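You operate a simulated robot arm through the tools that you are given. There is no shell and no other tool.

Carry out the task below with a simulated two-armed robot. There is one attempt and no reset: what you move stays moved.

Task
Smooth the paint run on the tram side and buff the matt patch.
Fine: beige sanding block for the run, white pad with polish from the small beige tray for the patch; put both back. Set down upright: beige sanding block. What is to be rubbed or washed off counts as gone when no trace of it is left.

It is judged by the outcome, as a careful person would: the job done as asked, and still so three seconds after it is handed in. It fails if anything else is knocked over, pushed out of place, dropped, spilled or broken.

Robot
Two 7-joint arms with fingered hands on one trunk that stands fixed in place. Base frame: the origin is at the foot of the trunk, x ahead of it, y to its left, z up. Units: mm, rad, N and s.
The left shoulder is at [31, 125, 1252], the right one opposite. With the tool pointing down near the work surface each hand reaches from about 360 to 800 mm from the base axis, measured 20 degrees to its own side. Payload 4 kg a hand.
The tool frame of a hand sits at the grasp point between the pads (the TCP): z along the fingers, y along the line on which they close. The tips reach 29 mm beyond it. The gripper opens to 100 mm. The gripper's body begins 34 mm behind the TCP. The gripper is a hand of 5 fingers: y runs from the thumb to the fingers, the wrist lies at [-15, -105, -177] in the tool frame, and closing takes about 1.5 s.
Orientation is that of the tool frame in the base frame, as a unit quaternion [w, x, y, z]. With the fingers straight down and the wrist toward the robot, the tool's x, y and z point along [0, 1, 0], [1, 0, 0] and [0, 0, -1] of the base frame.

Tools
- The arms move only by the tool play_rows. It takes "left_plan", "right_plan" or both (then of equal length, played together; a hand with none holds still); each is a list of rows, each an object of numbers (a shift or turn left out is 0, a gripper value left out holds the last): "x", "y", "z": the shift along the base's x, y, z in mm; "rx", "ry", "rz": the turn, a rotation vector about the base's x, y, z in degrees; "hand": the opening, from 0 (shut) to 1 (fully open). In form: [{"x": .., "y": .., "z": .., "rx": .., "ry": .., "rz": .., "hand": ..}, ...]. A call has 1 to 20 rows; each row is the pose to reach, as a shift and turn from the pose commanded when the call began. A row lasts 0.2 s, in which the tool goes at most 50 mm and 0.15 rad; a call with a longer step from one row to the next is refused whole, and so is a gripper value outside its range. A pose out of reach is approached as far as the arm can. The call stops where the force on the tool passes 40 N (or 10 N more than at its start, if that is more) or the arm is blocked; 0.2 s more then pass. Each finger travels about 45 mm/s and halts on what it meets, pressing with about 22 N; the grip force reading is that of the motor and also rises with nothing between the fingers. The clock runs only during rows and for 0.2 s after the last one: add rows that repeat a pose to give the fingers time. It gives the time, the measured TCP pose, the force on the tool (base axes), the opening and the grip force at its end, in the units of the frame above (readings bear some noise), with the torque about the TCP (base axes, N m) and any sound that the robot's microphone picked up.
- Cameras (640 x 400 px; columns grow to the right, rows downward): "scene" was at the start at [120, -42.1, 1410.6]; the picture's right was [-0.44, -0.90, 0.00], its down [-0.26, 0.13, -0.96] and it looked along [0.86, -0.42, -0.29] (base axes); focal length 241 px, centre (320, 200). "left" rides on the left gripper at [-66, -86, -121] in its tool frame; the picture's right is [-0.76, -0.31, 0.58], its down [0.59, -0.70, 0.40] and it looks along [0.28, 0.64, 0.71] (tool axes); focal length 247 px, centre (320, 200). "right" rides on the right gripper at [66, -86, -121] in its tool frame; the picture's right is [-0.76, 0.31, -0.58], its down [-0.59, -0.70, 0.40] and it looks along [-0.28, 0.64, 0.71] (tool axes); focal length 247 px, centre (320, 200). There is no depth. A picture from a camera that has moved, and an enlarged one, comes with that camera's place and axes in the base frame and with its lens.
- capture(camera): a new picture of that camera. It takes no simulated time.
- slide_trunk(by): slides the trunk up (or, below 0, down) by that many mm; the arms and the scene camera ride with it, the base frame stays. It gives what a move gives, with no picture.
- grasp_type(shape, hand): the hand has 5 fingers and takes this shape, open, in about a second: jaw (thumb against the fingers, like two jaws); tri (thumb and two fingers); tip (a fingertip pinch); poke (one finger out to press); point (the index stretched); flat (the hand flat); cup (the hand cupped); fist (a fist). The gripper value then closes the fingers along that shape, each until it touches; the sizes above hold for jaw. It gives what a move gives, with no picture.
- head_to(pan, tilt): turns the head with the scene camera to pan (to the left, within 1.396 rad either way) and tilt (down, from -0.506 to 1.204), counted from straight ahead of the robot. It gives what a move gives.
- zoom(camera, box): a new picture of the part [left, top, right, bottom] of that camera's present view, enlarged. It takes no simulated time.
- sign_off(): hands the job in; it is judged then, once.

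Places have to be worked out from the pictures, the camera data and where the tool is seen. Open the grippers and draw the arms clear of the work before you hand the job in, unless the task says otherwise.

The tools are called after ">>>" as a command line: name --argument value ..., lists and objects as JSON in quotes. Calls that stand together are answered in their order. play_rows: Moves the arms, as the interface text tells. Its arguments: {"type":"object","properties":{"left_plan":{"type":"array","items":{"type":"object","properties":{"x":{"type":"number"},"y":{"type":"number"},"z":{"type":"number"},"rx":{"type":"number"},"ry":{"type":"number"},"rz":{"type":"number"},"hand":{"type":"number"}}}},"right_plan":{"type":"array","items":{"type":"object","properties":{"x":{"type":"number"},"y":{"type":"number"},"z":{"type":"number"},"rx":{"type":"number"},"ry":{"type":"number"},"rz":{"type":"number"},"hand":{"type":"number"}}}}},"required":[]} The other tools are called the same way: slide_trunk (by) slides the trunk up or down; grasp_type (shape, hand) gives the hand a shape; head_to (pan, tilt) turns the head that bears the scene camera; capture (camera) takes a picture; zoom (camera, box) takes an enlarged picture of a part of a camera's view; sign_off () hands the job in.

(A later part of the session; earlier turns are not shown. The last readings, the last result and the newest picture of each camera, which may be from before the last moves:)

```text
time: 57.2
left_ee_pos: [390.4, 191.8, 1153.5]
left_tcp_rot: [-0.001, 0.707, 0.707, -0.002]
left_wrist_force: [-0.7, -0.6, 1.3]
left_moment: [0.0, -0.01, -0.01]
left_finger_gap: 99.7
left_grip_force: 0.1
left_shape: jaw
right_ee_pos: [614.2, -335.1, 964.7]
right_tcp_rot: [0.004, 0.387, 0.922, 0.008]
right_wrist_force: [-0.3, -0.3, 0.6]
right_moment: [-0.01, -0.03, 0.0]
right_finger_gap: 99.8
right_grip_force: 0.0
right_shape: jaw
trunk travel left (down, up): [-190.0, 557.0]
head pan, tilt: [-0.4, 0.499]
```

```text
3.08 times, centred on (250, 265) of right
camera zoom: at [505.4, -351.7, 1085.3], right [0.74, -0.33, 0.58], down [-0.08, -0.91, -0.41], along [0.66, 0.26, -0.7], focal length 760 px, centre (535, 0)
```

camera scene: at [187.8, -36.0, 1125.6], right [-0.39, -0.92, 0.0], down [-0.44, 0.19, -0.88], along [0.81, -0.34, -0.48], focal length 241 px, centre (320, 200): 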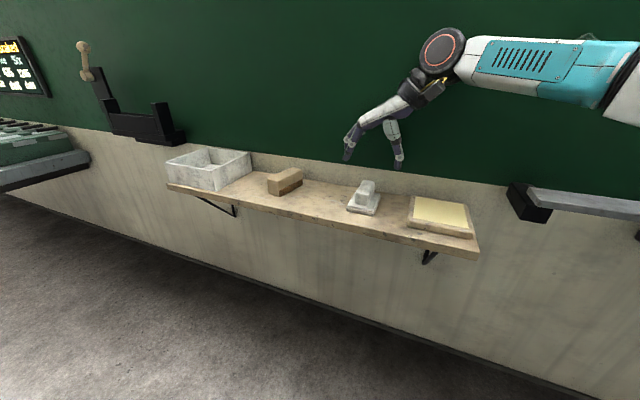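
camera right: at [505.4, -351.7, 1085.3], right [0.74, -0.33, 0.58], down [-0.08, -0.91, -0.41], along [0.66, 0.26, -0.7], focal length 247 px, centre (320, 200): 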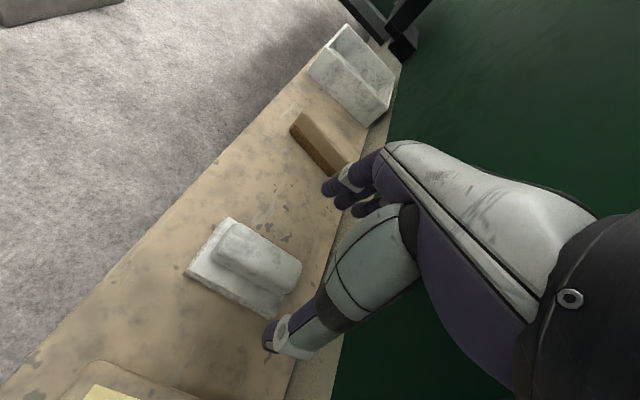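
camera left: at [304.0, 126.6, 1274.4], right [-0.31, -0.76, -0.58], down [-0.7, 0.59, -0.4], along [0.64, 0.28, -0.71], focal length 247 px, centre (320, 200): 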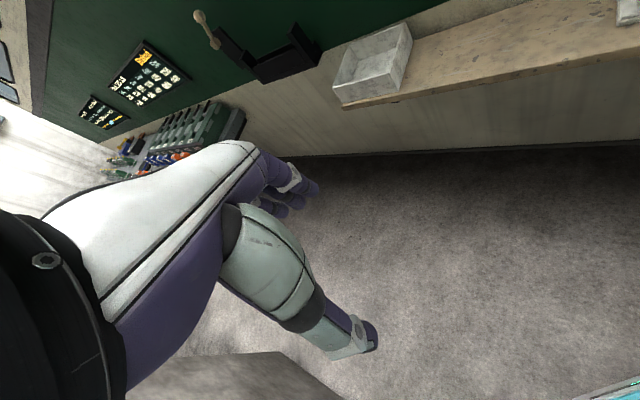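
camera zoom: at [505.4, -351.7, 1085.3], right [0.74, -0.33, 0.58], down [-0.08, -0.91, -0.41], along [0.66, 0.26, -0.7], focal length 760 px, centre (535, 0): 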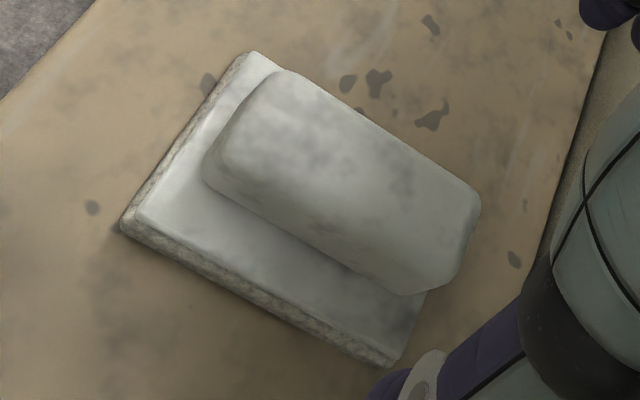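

Cross-checking views and the contact heights puts the shelf top nearer z≈842, which makes the handle top ≈887 with its centre at f≈663, r≈−201 (x≈611, y≈−327). I'll shift there and descend partway to check.

>>> play_rows --right_plan '[{"x": -3.3, "y": 8.4, "z": -10}, {"x": -3.3, "y": 8.4, "z": -25}, {"x": -3.3, "y": 8.4, "z": -40}, {"x": -3.3, "y": 8.4, "z": -52}, {"x": -3.3, "y": 8.4, "z": -58}, {"x": -3.3, "y": 8.4, "z": -58}]'

>>> zoom --camera "scene" --box '[300, 120, 440, 220]'

>>> zoom --camera "right" --box '[150, 160, 370, 380]'

```text
time: 58.6
left_ee_pos: [391.2, 193.1, 1153.2]
left_tcp_rot: [0.001, 0.707, 0.707, 0.0]
left_wrist_force: [-0.1, 0.0, -0.3]
left_moment: [0.02, 0.0, 0.0]
left_finger_gap: 99.8
left_grip_force: 0.1
left_shape: jaw
right_ee_pos: [610.7, -326.7, 906.3]
right_tcp_rot: [0.004, 0.387, 0.922, 0.007]
right_wrist_force: [-0.3, -0.5, 0.2]
right_moment: [0.01, -0.01, -0.01]
right_finger_gap: 99.7
right_grip_force: 0.1
right_shape: jaw
trunk travel left (down, up): [-190.0, 557.0]
head pan, tilt: [-0.4, 0.499]
```

```text
4.00 times, centred on (370, 170) of scene
camera zoom: at [187.7, -36.0, 1125.6], right [-0.39, -0.92, 0.0], down [-0.44, 0.19, -0.88], along [0.81, -0.34, -0.48], focal length 962 px, centre (120, 320)
```

zoom: 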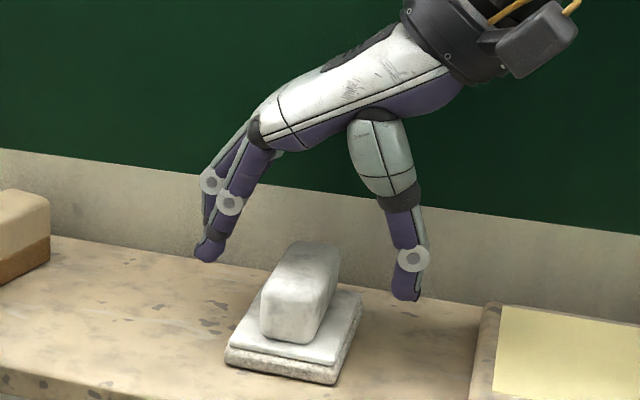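

```text
1.82 times, centred on (260, 270) of right
camera zoom: at [501.1, -342.7, 1027.7], right [0.74, -0.33, 0.58], down [-0.08, -0.91, -0.41], along [0.67, 0.25, -0.7], focal length 449 px, centre (429, 73)
```

zoom: 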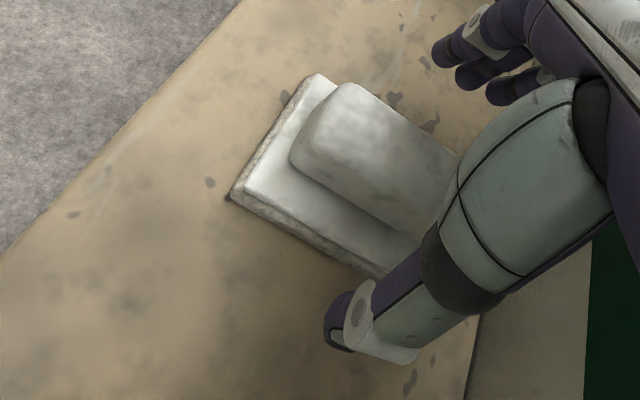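

The hand is centred over the handle. I'll descend to z≈889 and close on the handle.

>>> play_rows --right_plan '[{"z": -6}, {"z": -12}, {"z": -17}, {"z": -17, "hand": 0.7}, {"z": -17, "hand": 0.5}, {"z": -17, "hand": 0.4}, {"z": -17, "hand": 0.3}, {"z": -17, "hand": 0}, {"z": -17, "hand": 0}, {"z": -17, "hand": 0}, {"z": -17, "hand": 0}, {"z": -17, "hand": 0}, {"z": -17, "hand": 0}]'

>>> zoom --camera "scene" --box '[300, 120, 440, 220]'

```text
time: 61.4
left_ee_pos: [390.1, 193.0, 1153.7]
left_tcp_rot: [0.0, 0.707, 0.707, 0.0]
left_wrist_force: [1.1, 0.0, -0.2]
left_moment: [0.04, 0.0, -0.02]
left_finger_gap: 99.7
left_grip_force: 0.0
left_shape: jaw
right_ee_pos: [608.9, -327.2, 890.3]
right_tcp_rot: [0.004, 0.386, 0.922, 0.006]
right_wrist_force: [-0.1, -0.8, -0.4]
right_moment: [-0.03, 0.01, 0.0]
right_finger_gap: 26.5
right_grip_force: 21.7
right_shape: jaw
trunk travel left (down, up): [-190.0, 557.0]
head pan, tilt: [-0.4, 0.499]
```

```text
4.00 times, centred on (370, 170) of scene
camera zoom: at [187.8, -36.0, 1125.6], right [-0.39, -0.92, 0.0], down [-0.44, 0.19, -0.88], along [0.81, -0.34, -0.48], focal length 962 px, centre (120, 320)
```

zoom: 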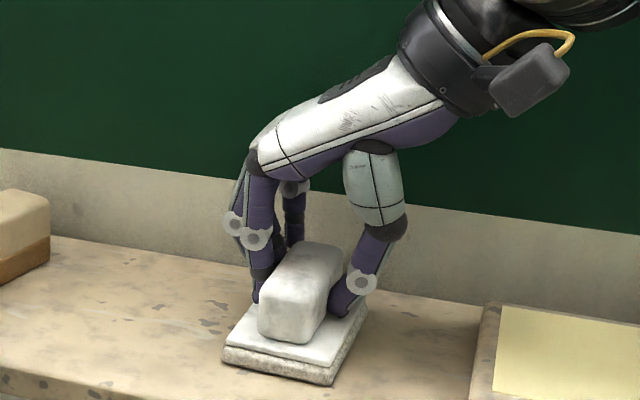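

The handle is held (26.5 mm, 22 N). I lift 60 mm and carry the pad over the polish tray centre (f≈659, r≈−38 → x≈493, y≈−439).

>>> play_rows --right_plan '[{"z": 10}, {"z": 25}, {"z": 45}, {"z": 60}, {"x": -20, "y": -19, "z": 60}, {"x": -45, "y": -43, "z": 60}, {"x": -70, "y": -67, "z": 60}, {"x": -95, "y": -91, "z": 60}, {"x": -110, "y": -105, "z": 60}, {"x": -116, "y": -112, "z": 60}, {"x": -116, "y": -112, "z": 60}]'

>>> head_to --pan -0.55 --tilt 0.5

>>> capture --camera "scene"

>>> capture --camera "right"

>>> zoom --camera "scene" --box '[300, 130, 460, 260]'

```text
time: 63.8
left_ee_pos: [391.5, 192.3, 1154.1]
left_tcp_rot: [-0.001, 0.707, 0.707, 0.0]
left_wrist_force: [-0.6, -0.2, 0.4]
left_moment: [-0.01, 0.0, 0.0]
left_finger_gap: 99.7
left_grip_force: 0.0
left_shape: jaw
right_ee_pos: [494.7, -438.4, 950.1]
right_tcp_rot: [0.004, 0.387, 0.922, 0.007]
right_wrist_force: [-0.3, -0.1, -0.6]
right_moment: [-0.02, 0.01, -0.01]
right_finger_gap: 26.3
right_grip_force: 21.9
right_shape: jaw
trunk travel left (down, up): [-190.0, 557.0]
head pan, tilt: [-0.4, 0.499]
```

```text
time: 64.5
left_ee_pos: [391.0, 191.1, 1153.5]
left_tcp_rot: [0.0, 0.707, 0.707, -0.001]
left_wrist_force: [-0.1, -0.3, 0.1]
left_moment: [0.05, -0.02, 0.0]
left_finger_gap: 99.8
left_grip_force: 0.0
left_shape: jaw
right_ee_pos: [495.9, -439.6, 950.4]
right_tcp_rot: [0.004, 0.386, 0.922, 0.006]
right_wrist_force: [-0.5, -0.3, -1.4]
right_moment: [0.0, 0.0, 0.02]
right_finger_gap: 26.5
right_grip_force: 22.2
right_shape: jaw
trunk travel left (down, up): [-190.0, 557.0]
head pan, tilt: [-0.55, 0.499]
```

```text
taken
camera scene: at [181.5, -48.2, 1125.6], right [-0.52, -0.85, 0.0], down [-0.41, 0.25, -0.88], along [0.75, -0.46, -0.48], focal length 241 px, centre (320, 200)
```

scene: 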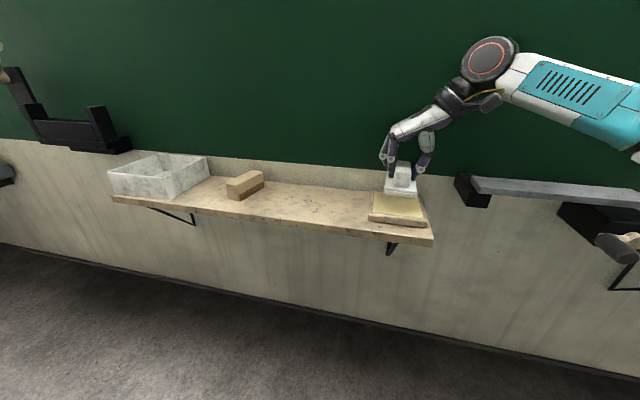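

```text
taken
camera right: at [386.2, -454.6, 1071.3], right [0.74, -0.33, 0.58], down [-0.08, -0.91, -0.41], along [0.67, 0.25, -0.7], focal length 247 px, centre (320, 200)
```

right: 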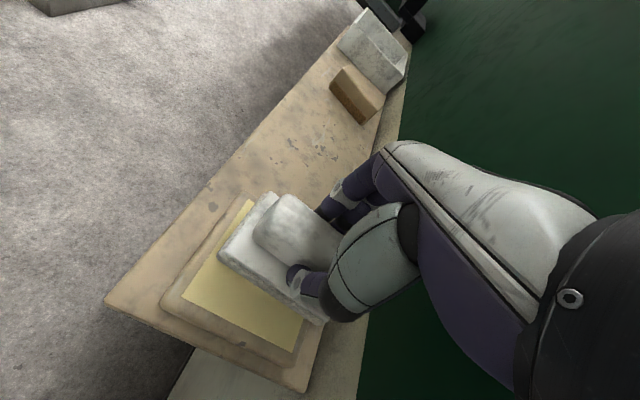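

```text
3.08 times, centred on (380, 195) of scene
camera zoom: at [181.5, -48.2, 1125.6], right [-0.52, -0.85, 0.0], down [-0.41, 0.25, -0.88], along [0.75, -0.46, -0.48], focal length 740 px, centre (135, 215)
```

zoom: 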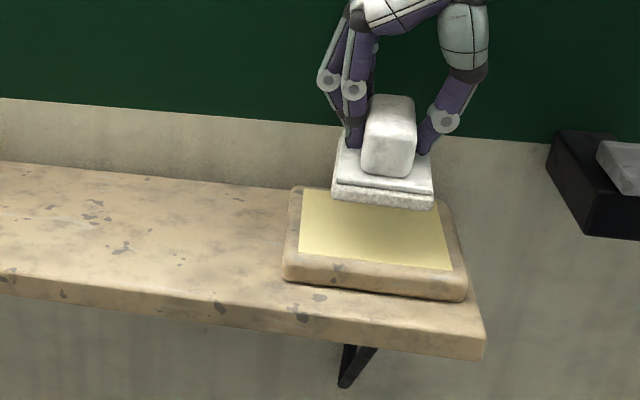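

The tray's yellow area is f≈609–714, r≈−89…6; the pad is centred over it. I'll lower to near contact.

>>> play_rows --right_plan '[{"x": -1, "y": -1, "z": -10}, {"x": -1, "y": -1, "z": -20}, {"x": -1, "y": -1, "z": -28}, {"x": -1, "y": -1, "z": -32}, {"x": -1, "y": -1, "z": -34}, {"x": -1, "y": -1, "z": -36}, {"x": -1, "y": -1, "z": -37}, {"x": -1, "y": -1, "z": -38}, {"x": -1, "y": -1, "z": -38}]'

>>> zoom --camera "scene" --box '[340, 140, 460, 260]'

```text
time: 66.5
left_ee_pos: [391.4, 192.2, 1154.3]
left_tcp_rot: [0.0, 0.707, 0.707, 0.0]
left_wrist_force: [-0.1, -0.1, -0.7]
left_moment: [0.03, -0.02, 0.0]
left_finger_gap: 99.6
left_grip_force: 0.1
left_shape: jaw
right_ee_pos: [494.4, -441.1, 912.8]
right_tcp_rot: [0.003, 0.386, 0.922, 0.007]
right_wrist_force: [0.1, 0.8, -1.5]
right_moment: [0.01, 0.05, -0.01]
right_finger_gap: 26.4
right_grip_force: 22.0
right_shape: jaw
trunk travel left (down, up): [-190.0, 557.0]
head pan, tilt: [-0.55, 0.499]
```

```text
3.33 times, centred on (400, 200) of scene
camera zoom: at [181.5, -48.2, 1125.6], right [-0.52, -0.85, 0.0], down [-0.41, 0.25, -0.88], along [0.75, -0.46, -0.48], focal length 802 px, centre (53, 200)
```

zoom: 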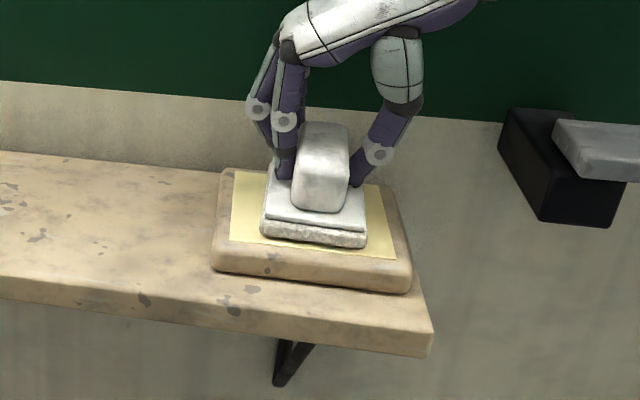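

Nearly touching at z≈913, no force yet. I'll lower in 1 mm steps until it presses.

>>> play_rows --right_plan '[{"z": -1}, {"z": -2}, {"z": -3}, {"z": -4}, {"z": -4}]'

```text
time: 67.7
left_ee_pos: [390.4, 193.3, 1153.9]
left_tcp_rot: [0.0, 0.707, 0.707, 0.0]
left_wrist_force: [0.1, 0.4, 0.1]
left_moment: [-0.03, 0.01, -0.01]
left_finger_gap: 99.9
left_grip_force: 0.0
left_shape: jaw
right_ee_pos: [494.5, -441.6, 910.5]
right_tcp_rot: [0.005, 0.387, 0.922, 0.007]
right_wrist_force: [0.8, -0.9, 6.8]
right_moment: [-0.04, -0.04, 0.01]
right_finger_gap: 26.6
right_grip_force: 22.4
right_shape: jaw
trunk travel left (down, up): [-190.0, 557.0]
head pan, tilt: [-0.55, 0.499]
```

Contact with 6.8 N. I'll press one more mm and hold, without sliding so the tray is not moved, then lift.

>>> play_rows --right_plan '[{"z": -1}, {"z": -1}, {"z": -1}, {"z": -1}, {"z": -1}]'

>>> play_rows --right_plan '[{"z": 3}, {"z": 12}, {"z": 25}, {"z": 40}, {"z": 60}, {"z": 60}]'

>>> capture --camera "right"

>>> zoom --camera "scene" --box '[340, 140, 460, 260]'

```text
time: 68.9
left_ee_pos: [388.8, 191.7, 1152.6]
left_tcp_rot: [0.0, 0.707, 0.707, 0.0]
left_wrist_force: [-0.5, 0.1, 0.1]
left_moment: [-0.01, 0.01, 0.0]
left_finger_gap: 99.9
left_grip_force: 0.0
left_shape: jaw
right_ee_pos: [495.3, -440.7, 908.6]
right_tcp_rot: [0.004, 0.387, 0.922, 0.008]
right_wrist_force: [1.3, -7.9, 17.5]
right_moment: [-0.17, -0.05, -0.01]
right_finger_gap: 27.0
right_grip_force: 22.0
right_shape: jaw
trunk travel left (down, up): [-190.0, 557.0]
head pan, tilt: [-0.55, 0.499]
```

```text
time: 70.3
left_ee_pos: [391.7, 192.3, 1154.0]
left_tcp_rot: [-0.001, 0.707, 0.707, -0.001]
left_wrist_force: [0.2, -0.1, 0.4]
left_moment: [0.01, 0.02, 0.01]
left_finger_gap: 99.6
left_grip_force: 0.1
left_shape: jaw
right_ee_pos: [494.9, -439.4, 967.4]
right_tcp_rot: [0.003, 0.387, 0.922, 0.007]
right_wrist_force: [0.5, -0.7, -0.9]
right_moment: [-0.02, 0.03, 0.01]
right_finger_gap: 26.8
right_grip_force: 21.8
right_shape: jaw
trunk travel left (down, up): [-190.0, 557.0]
head pan, tilt: [-0.55, 0.499]
```

```text
taken
camera right: at [385.5, -454.5, 1087.6], right [0.74, -0.33, 0.58], down [-0.08, -0.91, -0.41], along [0.66, 0.25, -0.7], focal length 247 px, centre (320, 200)
```

right: 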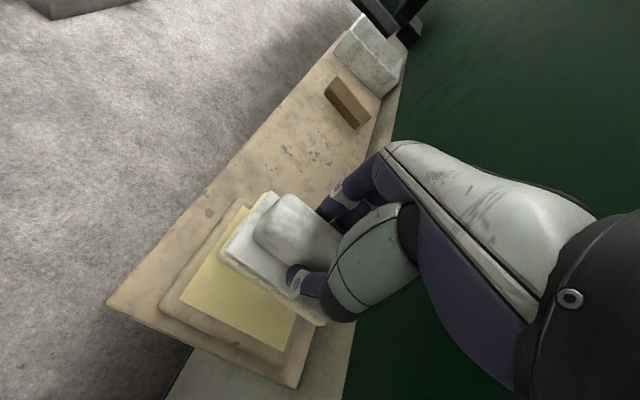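

```text
3.33 times, centred on (400, 200) of scene
camera zoom: at [181.5, -48.2, 1125.6], right [-0.52, -0.85, 0.0], down [-0.41, 0.25, -0.88], along [0.75, -0.46, -0.48], focal length 802 px, centre (53, 200)
```

zoom: 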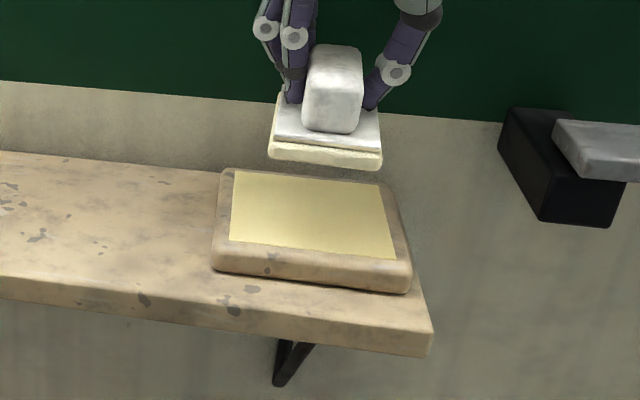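

The pad's sole edge is now yellowish with polish, and the tray has not moved. I'll raise the pad to free space in front of the wall and rotate it 90° so the sole faces the wall.

>>> play_rows --right_plan '[{"x": -5, "y": -3, "z": 30}, {"x": -12, "y": -8, "z": 60}, {"x": -20, "y": -13, "z": 90}, {"x": -30, "y": -19, "z": 115, "rx": -5.8, "ry": -5.8}, {"x": -40, "y": -26, "z": 135, "rx": -11.6, "ry": -11.6}, {"x": -50, "y": -33, "z": 135, "rx": -17.4, "ry": -17.4}, {"x": -60, "y": -39, "z": 135, "rx": -23.2, "ry": -23.2}, {"x": -70, "y": -46, "z": 135, "rx": -29, "ry": -29}, {"x": -80, "y": -52, "z": 135, "rx": -34.8, "ry": -34.8}, {"x": -85, "y": -55.5, "z": 135, "rx": -40.6, "ry": -40.6}, {"x": -85, "y": -55.5, "z": 135, "rx": -46.4, "ry": -46.4}, {"x": -85, "y": -55.5, "z": 135, "rx": -52.2, "ry": -52.2}, {"x": -85, "y": -55.5, "z": 135, "rx": -58, "ry": -58}, {"x": -85, "y": -55.5, "z": 135, "rx": -63.6, "ry": -63.6}, {"x": -85, "y": -55.5, "z": 135, "rx": -63.6, "ry": -63.6}]'

>>> head_to --pan -0.7 --tilt 0.2

>>> capture --camera "scene"

>>> capture --camera "right"

```text
time: 73.5
left_ee_pos: [390.6, 192.1, 1154.8]
left_tcp_rot: [0.0, 0.707, 0.707, 0.0]
left_wrist_force: [-0.1, 0.6, 0.4]
left_moment: [-0.02, -0.05, -0.01]
left_finger_gap: 99.9
left_grip_force: 0.0
left_shape: jaw
right_ee_pos: [408.4, -496.1, 1101.7]
right_tcp_rot: [0.659, 0.268, 0.652, -0.262]
right_wrist_force: [-0.1, -0.5, -0.6]
right_moment: [0.02, -0.02, 0.0]
right_finger_gap: 26.6
right_grip_force: 22.4
right_shape: jaw
trunk travel left (down, up): [-190.0, 557.0]
head pan, tilt: [-0.55, 0.499]
```

```text
time: 74.3
left_ee_pos: [391.1, 192.0, 1154.0]
left_tcp_rot: [0.0, 0.707, 0.707, 0.0]
left_wrist_force: [-0.1, 0.5, 0.7]
left_moment: [0.02, -0.01, -0.01]
left_finger_gap: 99.9
left_grip_force: 0.1
left_shape: jaw
right_ee_pos: [408.4, -495.7, 1102.5]
right_tcp_rot: [0.656, 0.269, 0.655, -0.262]
right_wrist_force: [0.0, 0.0, -0.8]
right_moment: [0.01, 0.03, 0.02]
right_finger_gap: 26.7
right_grip_force: 22.1
right_shape: jaw
trunk travel left (down, up): [-190.0, 557.0]
head pan, tilt: [-0.7, 0.201]
```

```text
taken
camera scene: at [175.2, -60.7, 1153.3], right [-0.64, -0.77, 0.0], down [-0.15, 0.13, -0.98], along [0.75, -0.63, -0.2], focal length 241 px, centre (320, 200)
```

scene: 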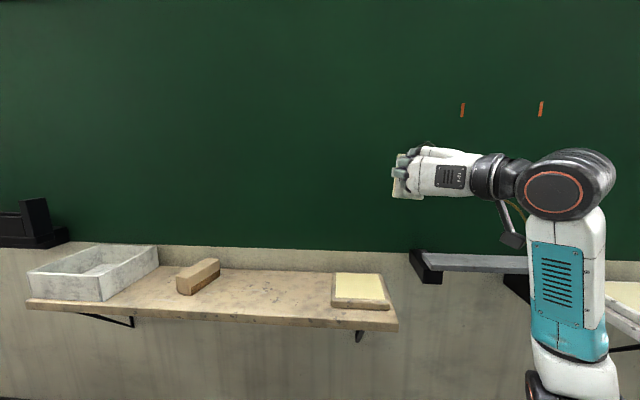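

```text
taken
camera right: at [262.7, -474.0, 1036.8], right [-0.21, 0.62, 0.76], down [-0.21, -0.79, 0.58], along [0.96, -0.04, 0.29], focal length 247 px, centre (320, 200)
```

right: 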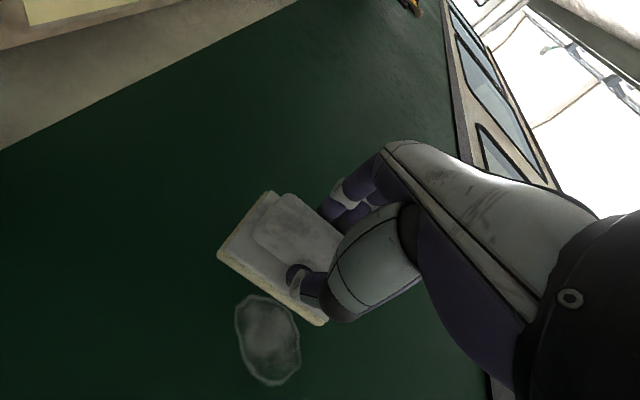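

The right camera confirms the patch centre at r≈108, z≈1137. I'll align the pad in front of it, correct 1° yaw and approach.

>>> play_rows --right_plan '[{"x": -6, "y": -20, "z": 12, "rz": -0.5}, {"x": -11, "y": -40, "z": 25, "rz": -1}, {"x": -11, "y": -54, "z": 34.7, "rz": -1}, {"x": -5, "y": -60, "z": 34.7, "rz": -1}, {"x": 1, "y": -66, "z": 34.7, "rz": -1}, {"x": 5, "y": -70, "z": 34.7, "rz": -1}, {"x": 7, "y": -72, "z": 34.7, "rz": -1}, {"x": 7, "y": -72, "z": 34.7, "rz": -1}]'

>>> capture --camera "right"

>>> capture --camera "scene"

```text
time: 76.1
left_ee_pos: [391.0, 191.9, 1152.7]
left_tcp_rot: [0.0, 0.707, 0.707, 0.0]
left_wrist_force: [0.3, 0.4, 0.4]
left_moment: [-0.02, 0.01, -0.04]
left_finger_gap: 99.8
left_grip_force: 0.1
left_shape: jaw
right_ee_pos: [414.2, -570.4, 1136.5]
right_tcp_rot: [0.654, 0.274, 0.652, -0.267]
right_wrist_force: [-0.8, -1.6, -1.2]
right_moment: [-0.01, -0.01, 0.01]
right_finger_gap: 26.9
right_grip_force: 22.1
right_shape: jaw
trunk travel left (down, up): [-190.0, 557.0]
head pan, tilt: [-0.7, 0.201]
```

```text
taken
camera right: at [269.1, -545.3, 1071.9], right [-0.2, 0.62, 0.76], down [-0.22, -0.78, 0.58], along [0.96, -0.05, 0.29], focal length 247 px, centre (320, 200)
```

right: 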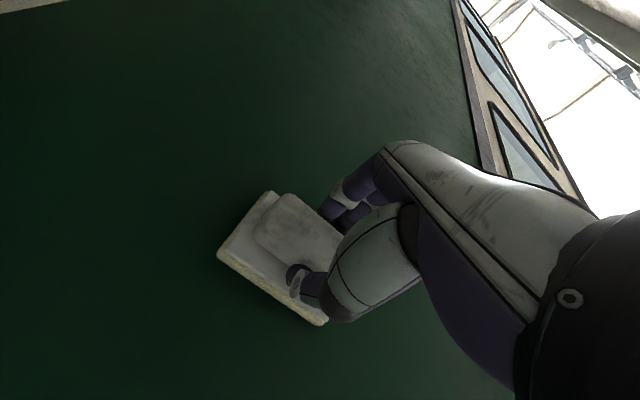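

```text
taken
camera scene: at [175.2, -60.7, 1153.3], right [-0.64, -0.76, 0.0], down [-0.15, 0.13, -0.98], along [0.75, -0.63, -0.2], focal length 241 px, centre (320, 200)
```

scene: 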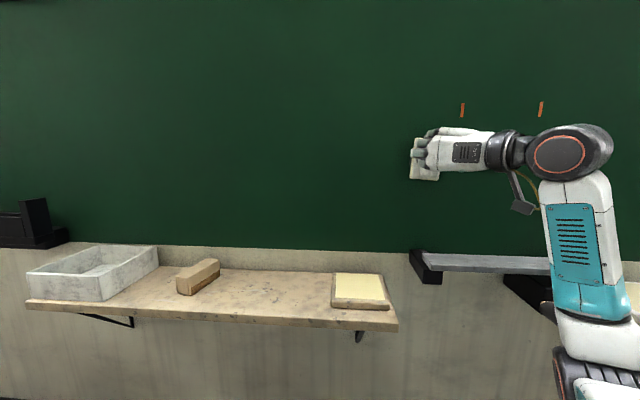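

TCP at f≈696, r≈110, z≈1136; the pad hides the patch completely. I'll advance by 1 mm steps to contact.

>>> play_rows --right_plan '[{"x": 0.7, "y": -0.7}, {"x": 1.4, "y": -1.4}, {"x": 2.1, "y": -2.1}, {"x": 2.8, "y": -2.8}, {"x": 3.5, "y": -3.5}, {"x": 4.2, "y": -4.2}, {"x": 4.2, "y": -4.2}]'

```text
time: 77.7
left_ee_pos: [389.6, 191.2, 1154.1]
left_tcp_rot: [0.0, 0.707, 0.707, 0.0]
left_wrist_force: [0.1, -0.9, -1.0]
left_moment: [0.01, 0.02, 0.02]
left_finger_gap: 99.8
left_grip_force: 0.1
left_shape: jaw
right_ee_pos: [418.7, -570.7, 1137.2]
right_tcp_rot: [0.655, 0.273, 0.652, -0.268]
right_wrist_force: [-8.6, 5.8, -3.1]
right_moment: [0.02, 0.1, -0.01]
right_finger_gap: 26.9
right_grip_force: 22.0
right_shape: jaw
trunk travel left (down, up): [-190.0, 557.0]
head pan, tilt: [-0.7, 0.201]
```

Contact at about 10 N. I'll buff with vertical and sideways strokes, pressing 1 mm more.

>>> play_rows --right_plan '[{"x": 0.7, "y": -0.7, "z": 5}, {"x": 0.7, "y": -0.7, "z": 12}, {"x": 0.7, "y": -0.7, "z": 5}, {"x": 0.7, "y": -0.7, "z": -3}, {"x": 0.7, "y": -0.7, "z": -11}, {"x": 0.7, "y": -0.7, "z": -4}, {"x": -3.3, "y": -4.7, "z": 2}, {"x": -7.3, "y": -8.7, "z": 8}, {"x": -7.3, "y": -8.7, "z": 0}, {"x": -7.3, "y": -8.7, "z": -8}, {"x": -7.3, "y": -8.7, "z": 0}, {"x": -3.3, "y": -4.7, "z": 5}, {"x": 0.7, "y": -0.7, "z": 8}, {"x": 4.7, "y": 3.3, "z": 8}, {"x": 8.7, "y": 7.3, "z": 4}, {"x": 8.7, "y": 7.3, "z": -4}, {"x": 8.7, "y": 7.3, "z": -10}, {"x": 4.7, "y": 3.3, "z": -6}, {"x": 0.7, "y": -0.7, "z": 0}, {"x": 0.7, "y": -0.7, "z": 0}]'

>>> capture --camera "right"

```text
time: 81.9
left_ee_pos: [390.6, 193.2, 1152.9]
left_tcp_rot: [0.0, 0.707, 0.707, 0.0]
left_wrist_force: [0.4, 0.4, 0.0]
left_moment: [0.04, -0.02, -0.01]
left_finger_gap: 99.7
left_grip_force: 0.1
left_shape: jaw
right_ee_pos: [420.6, -570.7, 1135.6]
right_tcp_rot: [0.654, 0.273, 0.652, -0.269]
right_wrist_force: [-5.0, 9.1, -4.8]
right_moment: [0.06, 0.12, 0.12]
right_finger_gap: 27.2
right_grip_force: 21.9
right_shape: jaw
trunk travel left (down, up): [-190.0, 557.0]
head pan, tilt: [-0.7, 0.201]
```

```text
taken
camera right: at [274.2, -547.0, 1072.6], right [-0.19, 0.62, 0.76], down [-0.22, -0.78, 0.58], along [0.96, -0.05, 0.29], focal length 247 px, centre (320, 200)
```

right: 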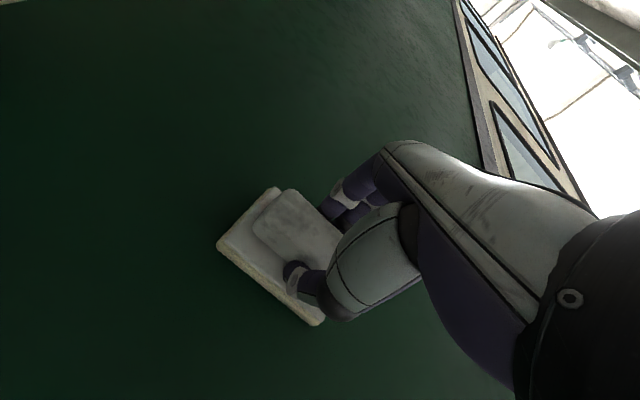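

Steady contact. One more round over the whole patch, then back off to inspect.

>>> play_rows --right_plan '[{"x": -4, "y": -5, "z": 6}, {"x": -8, "y": -9, "z": 13}, {"x": -8, "y": -9, "z": 5}, {"x": -8, "y": -9, "z": -4}, {"x": -8, "y": -9, "z": -13}, {"x": -4, "y": -5, "z": -13}, {"x": 0.5, "y": -0.5, "z": -13}, {"x": 0.5, "y": -0.5, "z": -4}, {"x": 0.5, "y": -0.5, "z": 5}, {"x": 0.5, "y": -0.5, "z": 13}, {"x": 5, "y": 4, "z": 13}, {"x": 9, "y": 8, "z": 10}, {"x": 9, "y": 8, "z": 2}, {"x": 9, "y": 8, "z": -6}, {"x": 9, "y": 8, "z": -13}, {"x": 5, "y": 4, "z": -6}, {"x": 0.5, "y": -0.5, "z": 0}, {"x": -7, "y": 7, "z": 0}, {"x": -21, "y": 21, "z": 0}, {"x": -35, "y": 35, "z": 0}]'

>>> play_rows --right_plan '[{"x": 10, "y": 25, "z": 0}, {"x": 25, "y": 50, "z": 0}, {"x": 45, "y": 70, "z": 0}, {"x": 70, "y": 90, "z": 0}, {"x": 90, "y": 105, "z": 0}, {"x": 90, "y": 105, "z": 0}]'

>>> capture --camera "right"

>>> capture --camera "scene"

```text
time: 86.1
left_ee_pos: [390.6, 192.6, 1154.7]
left_tcp_rot: [0.001, 0.707, 0.708, 0.0]
left_wrist_force: [-0.2, 0.3, 0.4]
left_moment: [-0.02, 0.0, 0.01]
left_finger_gap: 99.9
left_grip_force: 0.1
left_shape: jaw
right_ee_pos: [383.7, -538.6, 1138.0]
right_tcp_rot: [0.655, 0.274, 0.651, -0.269]
right_wrist_force: [-0.4, 0.3, -0.6]
right_moment: [0.02, 0.0, 0.0]
right_finger_gap: 27.3
right_grip_force: 22.3
right_shape: jaw
trunk travel left (down, up): [-190.0, 557.0]
head pan, tilt: [-0.7, 0.201]
```

```text
time: 87.5
left_ee_pos: [391.5, 192.2, 1153.1]
left_tcp_rot: [0.0, 0.707, 0.707, 0.0]
left_wrist_force: [0.1, -0.3, 0.5]
left_moment: [0.05, 0.01, -0.01]
left_finger_gap: 99.7
left_grip_force: 0.1
left_shape: jaw
right_ee_pos: [474.1, -435.7, 1138.9]
right_tcp_rot: [0.655, 0.273, 0.651, -0.269]
right_wrist_force: [0.3, -0.5, -0.7]
right_moment: [0.03, 0.05, -0.01]
right_finger_gap: 27.2
right_grip_force: 22.0
right_shape: jaw
trunk travel left (down, up): [-190.0, 557.0]
head pan, tilt: [-0.7, 0.201]
```

```text
taken
camera right: at [329.2, -410.7, 1073.2], right [-0.2, 0.62, 0.76], down [-0.22, -0.78, 0.58], along [0.96, -0.05, 0.29], focal length 247 px, centre (320, 200)
```

right: 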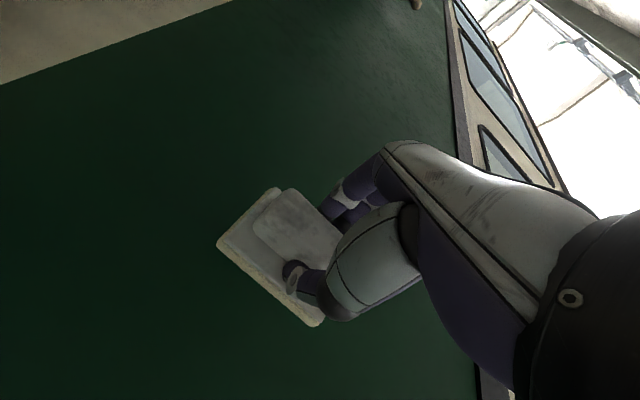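

```text
taken
camera scene: at [175.2, -60.6, 1153.3], right [-0.64, -0.76, 0.0], down [-0.15, 0.13, -0.98], along [0.75, -0.63, -0.2], focal length 241 px, centre (320, 200)
```

scene: 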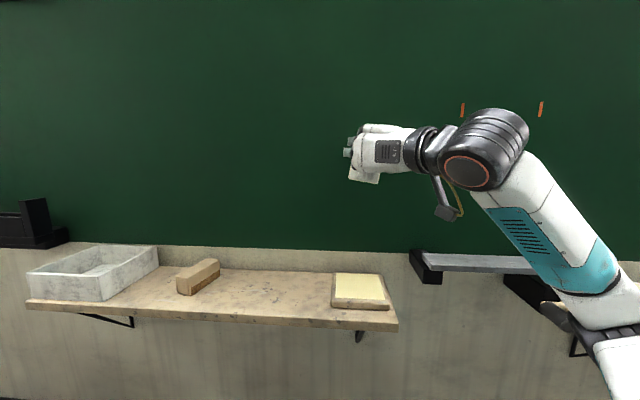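

The wrist blocks the patch from the scene camera, so I raise the arm to see it.

>>> play_rows --right_plan '[{"z": 35}, {"z": 70}, {"z": 105}, {"z": 140}, {"z": 140}]'

>>> capture --camera "scene"

>>> zoom --camera "scene" --box '[350, 110, 480, 210]'

>>> zoom --camera "scene" --box '[280, 130, 400, 220]'

```text
time: 88.7
left_ee_pos: [392.0, 192.5, 1152.9]
left_tcp_rot: [0.0, 0.707, 0.707, 0.0]
left_wrist_force: [-0.3, -0.6, 0.3]
left_moment: [0.0, 0.01, 0.02]
left_finger_gap: 99.7
left_grip_force: 0.0
left_shape: jaw
right_ee_pos: [474.8, -432.1, 1278.9]
right_tcp_rot: [0.654, 0.274, 0.652, -0.267]
right_wrist_force: [0.9, 0.0, -0.9]
right_moment: [0.04, 0.03, 0.0]
right_finger_gap: 26.9
right_grip_force: 21.8
right_shape: jaw
trunk travel left (down, up): [-190.0, 557.0]
head pan, tilt: [-0.7, 0.201]
```

```text
taken
camera scene: at [175.3, -60.7, 1153.2], right [-0.64, -0.76, 0.0], down [-0.15, 0.13, -0.98], along [0.75, -0.63, -0.2], focal length 241 px, centre (320, 200)
```

scene: 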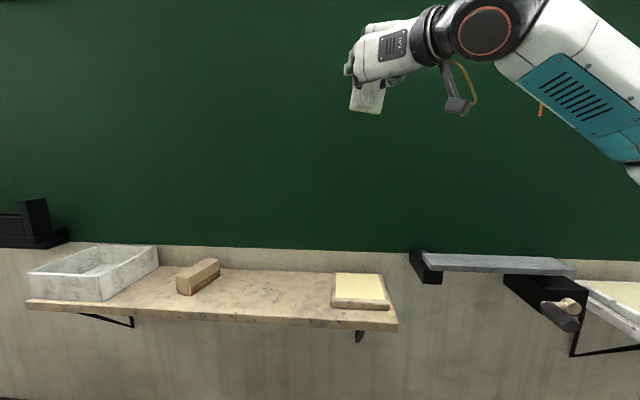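

```text
4.00 times, centred on (415, 160) of scene
camera zoom: at [175.3, -60.7, 1153.2], right [-0.64, -0.76, 0.0], down [-0.15, 0.13, -0.98], along [0.75, -0.63, -0.2], focal length 962 px, centre (-60, 360)
```

zoom: 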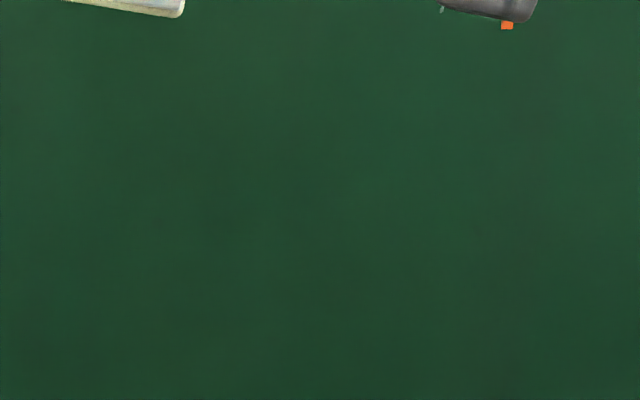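

```text
4.44 times, centred on (340, 175) of scene
camera zoom: at [175.3, -60.7, 1153.2], right [-0.64, -0.76, 0.0], down [-0.15, 0.13, -0.98], along [0.75, -0.63, -0.2], focal length 1069 px, centre (231, 311)
```

zoom: 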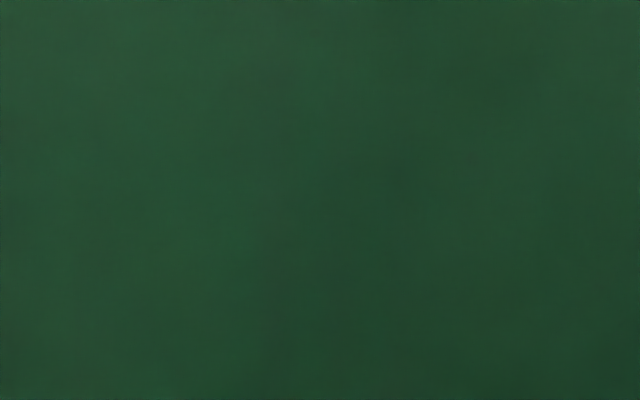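

Both defects are gone with no residue. Now I rotate the pad back upright and carry it above its original place (x≈610, y≈−327).

>>> play_rows --right_plan '[{"z": -20, "rx": 5.7, "ry": 5.6, "rz": 0.1}, {"z": -45, "rx": 11.5, "ry": 11.3, "rz": 0.2}, {"z": -75, "rx": 17.2, "ry": 16.9, "rz": 0.2}, {"z": -105, "rx": 23, "ry": 22.6, "rz": 0.3}, {"x": 15, "y": 12, "z": -135, "rx": 28.8, "ry": 28.3, "rz": 0.4}, {"x": 30, "y": 24, "z": -165, "rx": 34.5, "ry": 34, "rz": 0.4}, {"x": 45, "y": 36, "z": -190, "rx": 40.3, "ry": 39.7, "rz": 0.5}, {"x": 60, "y": 48, "z": -215, "rx": 46, "ry": 45.3, "rz": 0.6}, {"x": 75, "y": 60, "z": -240, "rx": 51.8, "ry": 51, "rz": 0.7}, {"x": 92, "y": 73, "z": -260, "rx": 57.5, "ry": 56.6, "rz": 0.7}, {"x": 110, "y": 86, "z": -280, "rx": 62, "ry": 61, "rz": 0.8}, {"x": 125, "y": 98, "z": -300, "rx": 64, "ry": 63, "rz": 0.8}, {"x": 135, "y": 105, "z": -309, "rx": 64, "ry": 63, "rz": 0.8}, {"x": 135, "y": 105, "z": -309, "rx": 64, "ry": 63, "rz": 0.8}]'

>>> head_to --pan -0.45 --tilt 0.5

>>> capture --camera "scene"

>>> zoom --camera "scene" --box '[290, 110, 450, 230]'

>>> capture --camera "right"

```text
time: 91.7
left_ee_pos: [390.9, 191.1, 1152.6]
left_tcp_rot: [-0.001, 0.707, 0.707, 0.0]
left_wrist_force: [-0.2, 0.5, 0.0]
left_moment: [0.02, -0.03, 0.01]
left_finger_gap: 99.7
left_grip_force: 0.1
left_shape: jaw
right_ee_pos: [611.1, -326.4, 966.8]
right_tcp_rot: [0.005, 0.387, 0.922, 0.007]
right_wrist_force: [0.2, -0.3, -0.5]
right_moment: [0.0, -0.03, 0.03]
right_finger_gap: 27.3
right_grip_force: 21.9
right_shape: jaw
trunk travel left (down, up): [-190.0, 557.0]
head pan, tilt: [-0.7, 0.201]
```

```text
time: 92.5
left_ee_pos: [390.7, 191.5, 1153.5]
left_tcp_rot: [0.0, 0.707, 0.707, 0.001]
left_wrist_force: [-0.6, 0.2, -0.3]
left_moment: [0.0, -0.03, -0.01]
left_finger_gap: 99.8
left_grip_force: 0.1
left_shape: jaw
right_ee_pos: [610.4, -327.4, 966.6]
right_tcp_rot: [0.004, 0.386, 0.922, 0.007]
right_wrist_force: [-0.4, -0.8, -1.1]
right_moment: [-0.02, 0.01, 0.01]
right_finger_gap: 27.2
right_grip_force: 22.2
right_shape: jaw
trunk travel left (down, up): [-190.0, 557.0]
head pan, tilt: [-0.45, 0.499]
```

```text
taken
camera scene: at [185.9, -40.3, 1125.7], right [-0.44, -0.9, 0.0], down [-0.43, 0.21, -0.88], along [0.79, -0.38, -0.48], focal length 241 px, centre (320, 200)
```

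scene: 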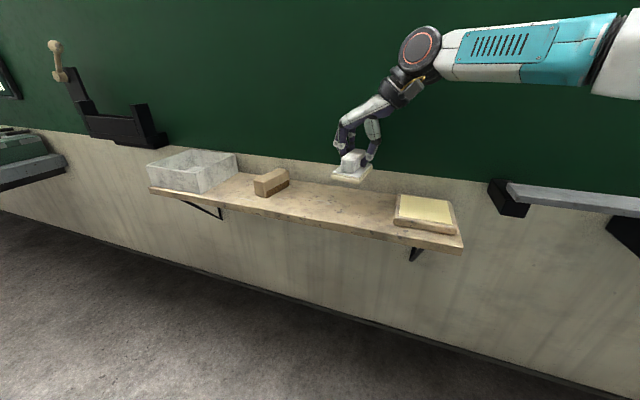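

```text
3.33 times, centred on (370, 170) of scene
camera zoom: at [185.9, -40.3, 1125.7], right [-0.44, -0.9, 0.0], down [-0.43, 0.21, -0.88], along [0.79, -0.38, -0.48], focal length 802 px, centre (153, 300)
```

zoom: 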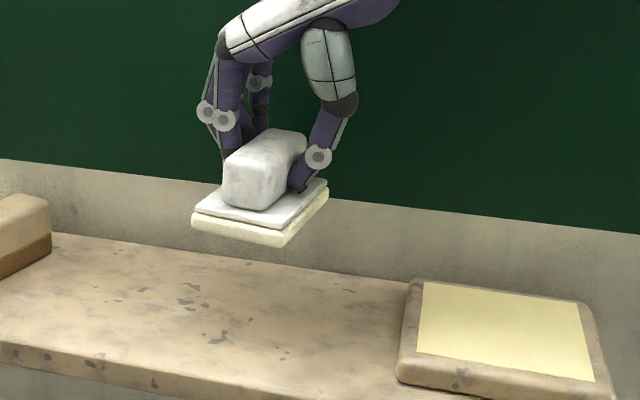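

```text
taken
camera right: at [501.3, -342.9, 1087.2], right [0.74, -0.33, 0.58], down [-0.08, -0.91, -0.41], along [0.67, 0.25, -0.7], focal length 247 px, centre (320, 200)
```

right: 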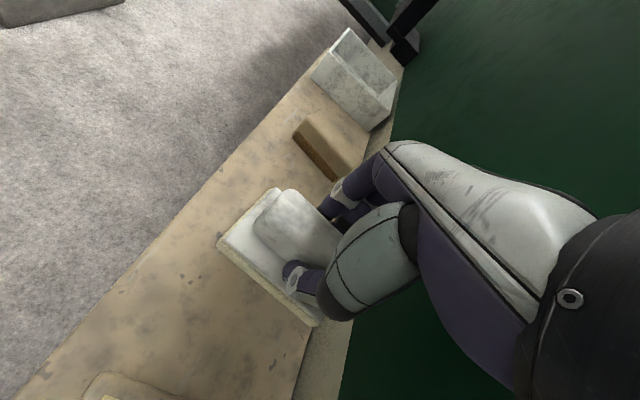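

The pad hangs level above its original spot. I'll lower it to just above the shelf (pickup height was 890).

>>> play_rows --right_plan '[{"z": -15}, {"z": -30}, {"z": -45}, {"z": -58}, {"z": -67}, {"z": -71}, {"z": -73}, {"z": -74}, {"z": -74}]'

>>> zoom --camera "scene" --box '[290, 110, 450, 230]'

```text
time: 94.5
left_ee_pos: [391.1, 191.0, 1153.5]
left_tcp_rot: [0.001, 0.707, 0.707, 0.0]
left_wrist_force: [0.0, 0.4, 0.0]
left_moment: [0.03, 0.03, -0.01]
left_finger_gap: 99.9
left_grip_force: 0.1
left_shape: jaw
right_ee_pos: [611.5, -325.3, 893.7]
right_tcp_rot: [0.004, 0.387, 0.922, 0.007]
right_wrist_force: [0.2, 0.3, -0.6]
right_moment: [0.01, 0.04, 0.01]
right_finger_gap: 27.0
right_grip_force: 22.1
right_shape: jaw
trunk travel left (down, up): [-190.0, 557.0]
head pan, tilt: [-0.45, 0.499]
```

```text
3.33 times, centred on (370, 170) of scene
camera zoom: at [185.9, -40.2, 1125.6], right [-0.44, -0.9, 0.0], down [-0.43, 0.21, -0.88], along [0.79, -0.38, -0.48], focal length 802 px, centre (153, 300)
```

zoom: 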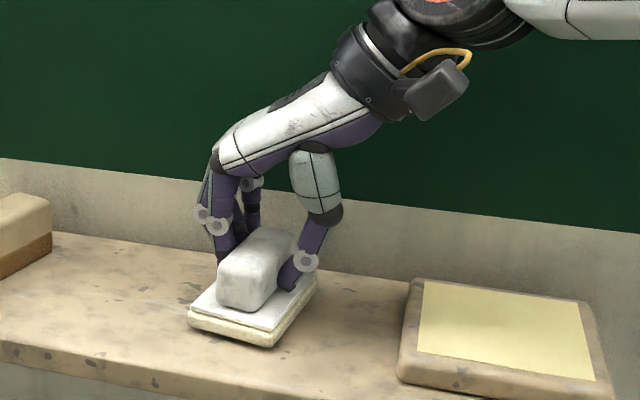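

A few more mm in small steps until contact is felt.

>>> play_rows --right_plan '[{"z": -1}, {"z": -2}, {"z": -3}, {"z": -4}, {"z": -4}]'

```text
time: 95.7
left_ee_pos: [390.4, 191.3, 1153.6]
left_tcp_rot: [-0.001, 0.707, 0.708, 0.0]
left_wrist_force: [0.6, -0.9, -0.1]
left_moment: [-0.01, 0.0, 0.01]
left_finger_gap: 99.9
left_grip_force: 0.1
left_shape: jaw
right_ee_pos: [610.8, -327.3, 889.6]
right_tcp_rot: [0.005, 0.386, 0.923, 0.007]
right_wrist_force: [0.3, 0.1, 0.1]
right_moment: [-0.02, 0.03, -0.02]
right_finger_gap: 27.1
right_grip_force: 21.6
right_shape: jaw
trunk travel left (down, up): [-190.0, 557.0]
head pan, tilt: [-0.45, 0.499]
```

>>> play_rows --right_plan '[{"z": -1}, {"z": -2}, {"z": -3}, {"z": -3}]'

```text
time: 96.7
left_ee_pos: [391.0, 192.9, 1154.4]
left_tcp_rot: [0.0, 0.708, 0.707, 0.0]
left_wrist_force: [0.3, 0.3, 0.3]
left_moment: [-0.01, -0.01, 0.0]
left_finger_gap: 99.8
left_grip_force: 0.0
left_shape: jaw
right_ee_pos: [610.2, -326.4, 888.8]
right_tcp_rot: [0.006, 0.387, 0.922, 0.007]
right_wrist_force: [2.0, -0.4, 10.3]
right_moment: [-0.04, 0.02, -0.03]
right_finger_gap: 26.9
right_grip_force: 22.4
right_shape: jaw
trunk travel left (down, up): [-190.0, 557.0]
head pan, tilt: [-0.45, 0.499]
```

The pad is seated (10 N upward at z≈889). I'll relieve slightly and open gradually.

>>> play_rows --right_plan '[{"z": 1}, {"z": 1, "hand": 0.3}, {"z": 1, "hand": 0.35}, {"z": 1, "hand": 0.42}, {"z": 1, "hand": 0.55}, {"z": 1, "hand": 0.7}, {"z": 1, "hand": 0.85}, {"z": 1, "hand": 1}, {"z": 1, "hand": 1}, {"z": 1, "hand": 1}]'

>>> zoom --camera "scene" --box '[290, 110, 450, 230]'

```text
time: 98.9
left_ee_pos: [390.3, 191.9, 1153.1]
left_tcp_rot: [0.0, 0.707, 0.707, 0.001]
left_wrist_force: [0.3, -1.0, -1.0]
left_moment: [0.03, 0.01, -0.01]
left_finger_gap: 99.5
left_grip_force: 0.0
left_shape: jaw
right_ee_pos: [610.9, -327.1, 888.6]
right_tcp_rot: [0.005, 0.386, 0.922, 0.007]
right_wrist_force: [0.4, 0.5, 0.2]
right_moment: [0.0, -0.04, -0.03]
right_finger_gap: 99.9
right_grip_force: 0.0
right_shape: jaw
trunk travel left (down, up): [-190.0, 557.0]
head pan, tilt: [-0.45, 0.499]
```

```text
3.33 times, centred on (370, 170) of scene
camera zoom: at [185.8, -40.2, 1125.6], right [-0.44, -0.9, 0.0], down [-0.43, 0.21, -0.88], along [0.79, -0.38, -0.48], focal length 802 px, centre (153, 300)
```

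zoom: 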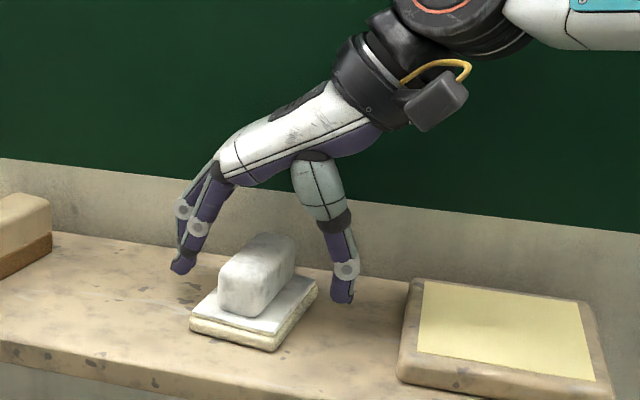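

The pad is back and released cleanly. I lift straight up and draw the arm clear, back toward the robot.

>>> play_rows --right_plan '[{"z": 10}, {"z": 25}, {"z": 45}, {"z": 70}, {"z": 95}, {"x": -25, "y": 5, "z": 115}, {"x": -55, "y": 10, "z": 130}, {"x": -90, "y": 10, "z": 140}, {"x": -125, "y": 5, "z": 150}, {"x": -160, "y": 0, "z": 155}, {"x": -190, "y": -10, "z": 160}, {"x": -220, "y": -20, "z": 160}, {"x": -220, "y": -20, "z": 160}]'

>>> head_to --pan -0.785 --tilt 0.3

>>> capture --camera "scene"

```text
time: 101.7
left_ee_pos: [392.4, 192.1, 1153.3]
left_tcp_rot: [0.0, 0.707, 0.707, 0.001]
left_wrist_force: [0.7, -0.6, 0.0]
left_moment: [0.0, -0.03, -0.03]
left_finger_gap: 99.7
left_grip_force: 0.0
left_shape: jaw
right_ee_pos: [388.9, -344.8, 1049.9]
right_tcp_rot: [0.004, 0.386, 0.922, 0.006]
right_wrist_force: [-0.2, 1.0, 0.3]
right_moment: [0.02, 0.02, -0.02]
right_finger_gap: 100.2
right_grip_force: 0.1
right_shape: jaw
trunk travel left (down, up): [-190.0, 557.0]
head pan, tilt: [-0.45, 0.499]
```

```text
time: 102.5
left_ee_pos: [390.8, 192.1, 1153.3]
left_tcp_rot: [0.001, 0.707, 0.707, 0.0]
left_wrist_force: [0.3, -0.4, 0.6]
left_moment: [-0.04, 0.0, -0.01]
left_finger_gap: 99.9
left_grip_force: 0.0
left_shape: jaw
right_ee_pos: [388.6, -345.3, 1050.9]
right_tcp_rot: [0.005, 0.387, 0.922, 0.006]
right_wrist_force: [0.8, 0.2, 0.7]
right_moment: [0.0, 0.02, 0.01]
right_finger_gap: 99.8
right_grip_force: 0.1
right_shape: jaw
trunk travel left (down, up): [-190.0, 557.0]
head pan, tilt: [-0.785, 0.3]
```

```text
taken
camera scene: at [169.9, -66.6, 1144.0], right [-0.71, -0.71, 0.0], down [-0.21, 0.21, -0.95], along [0.68, -0.67, -0.3], focal length 241 px, centre (320, 200)
```

scene: 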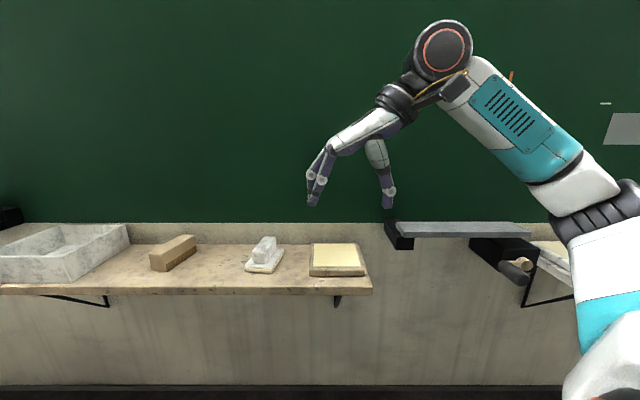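

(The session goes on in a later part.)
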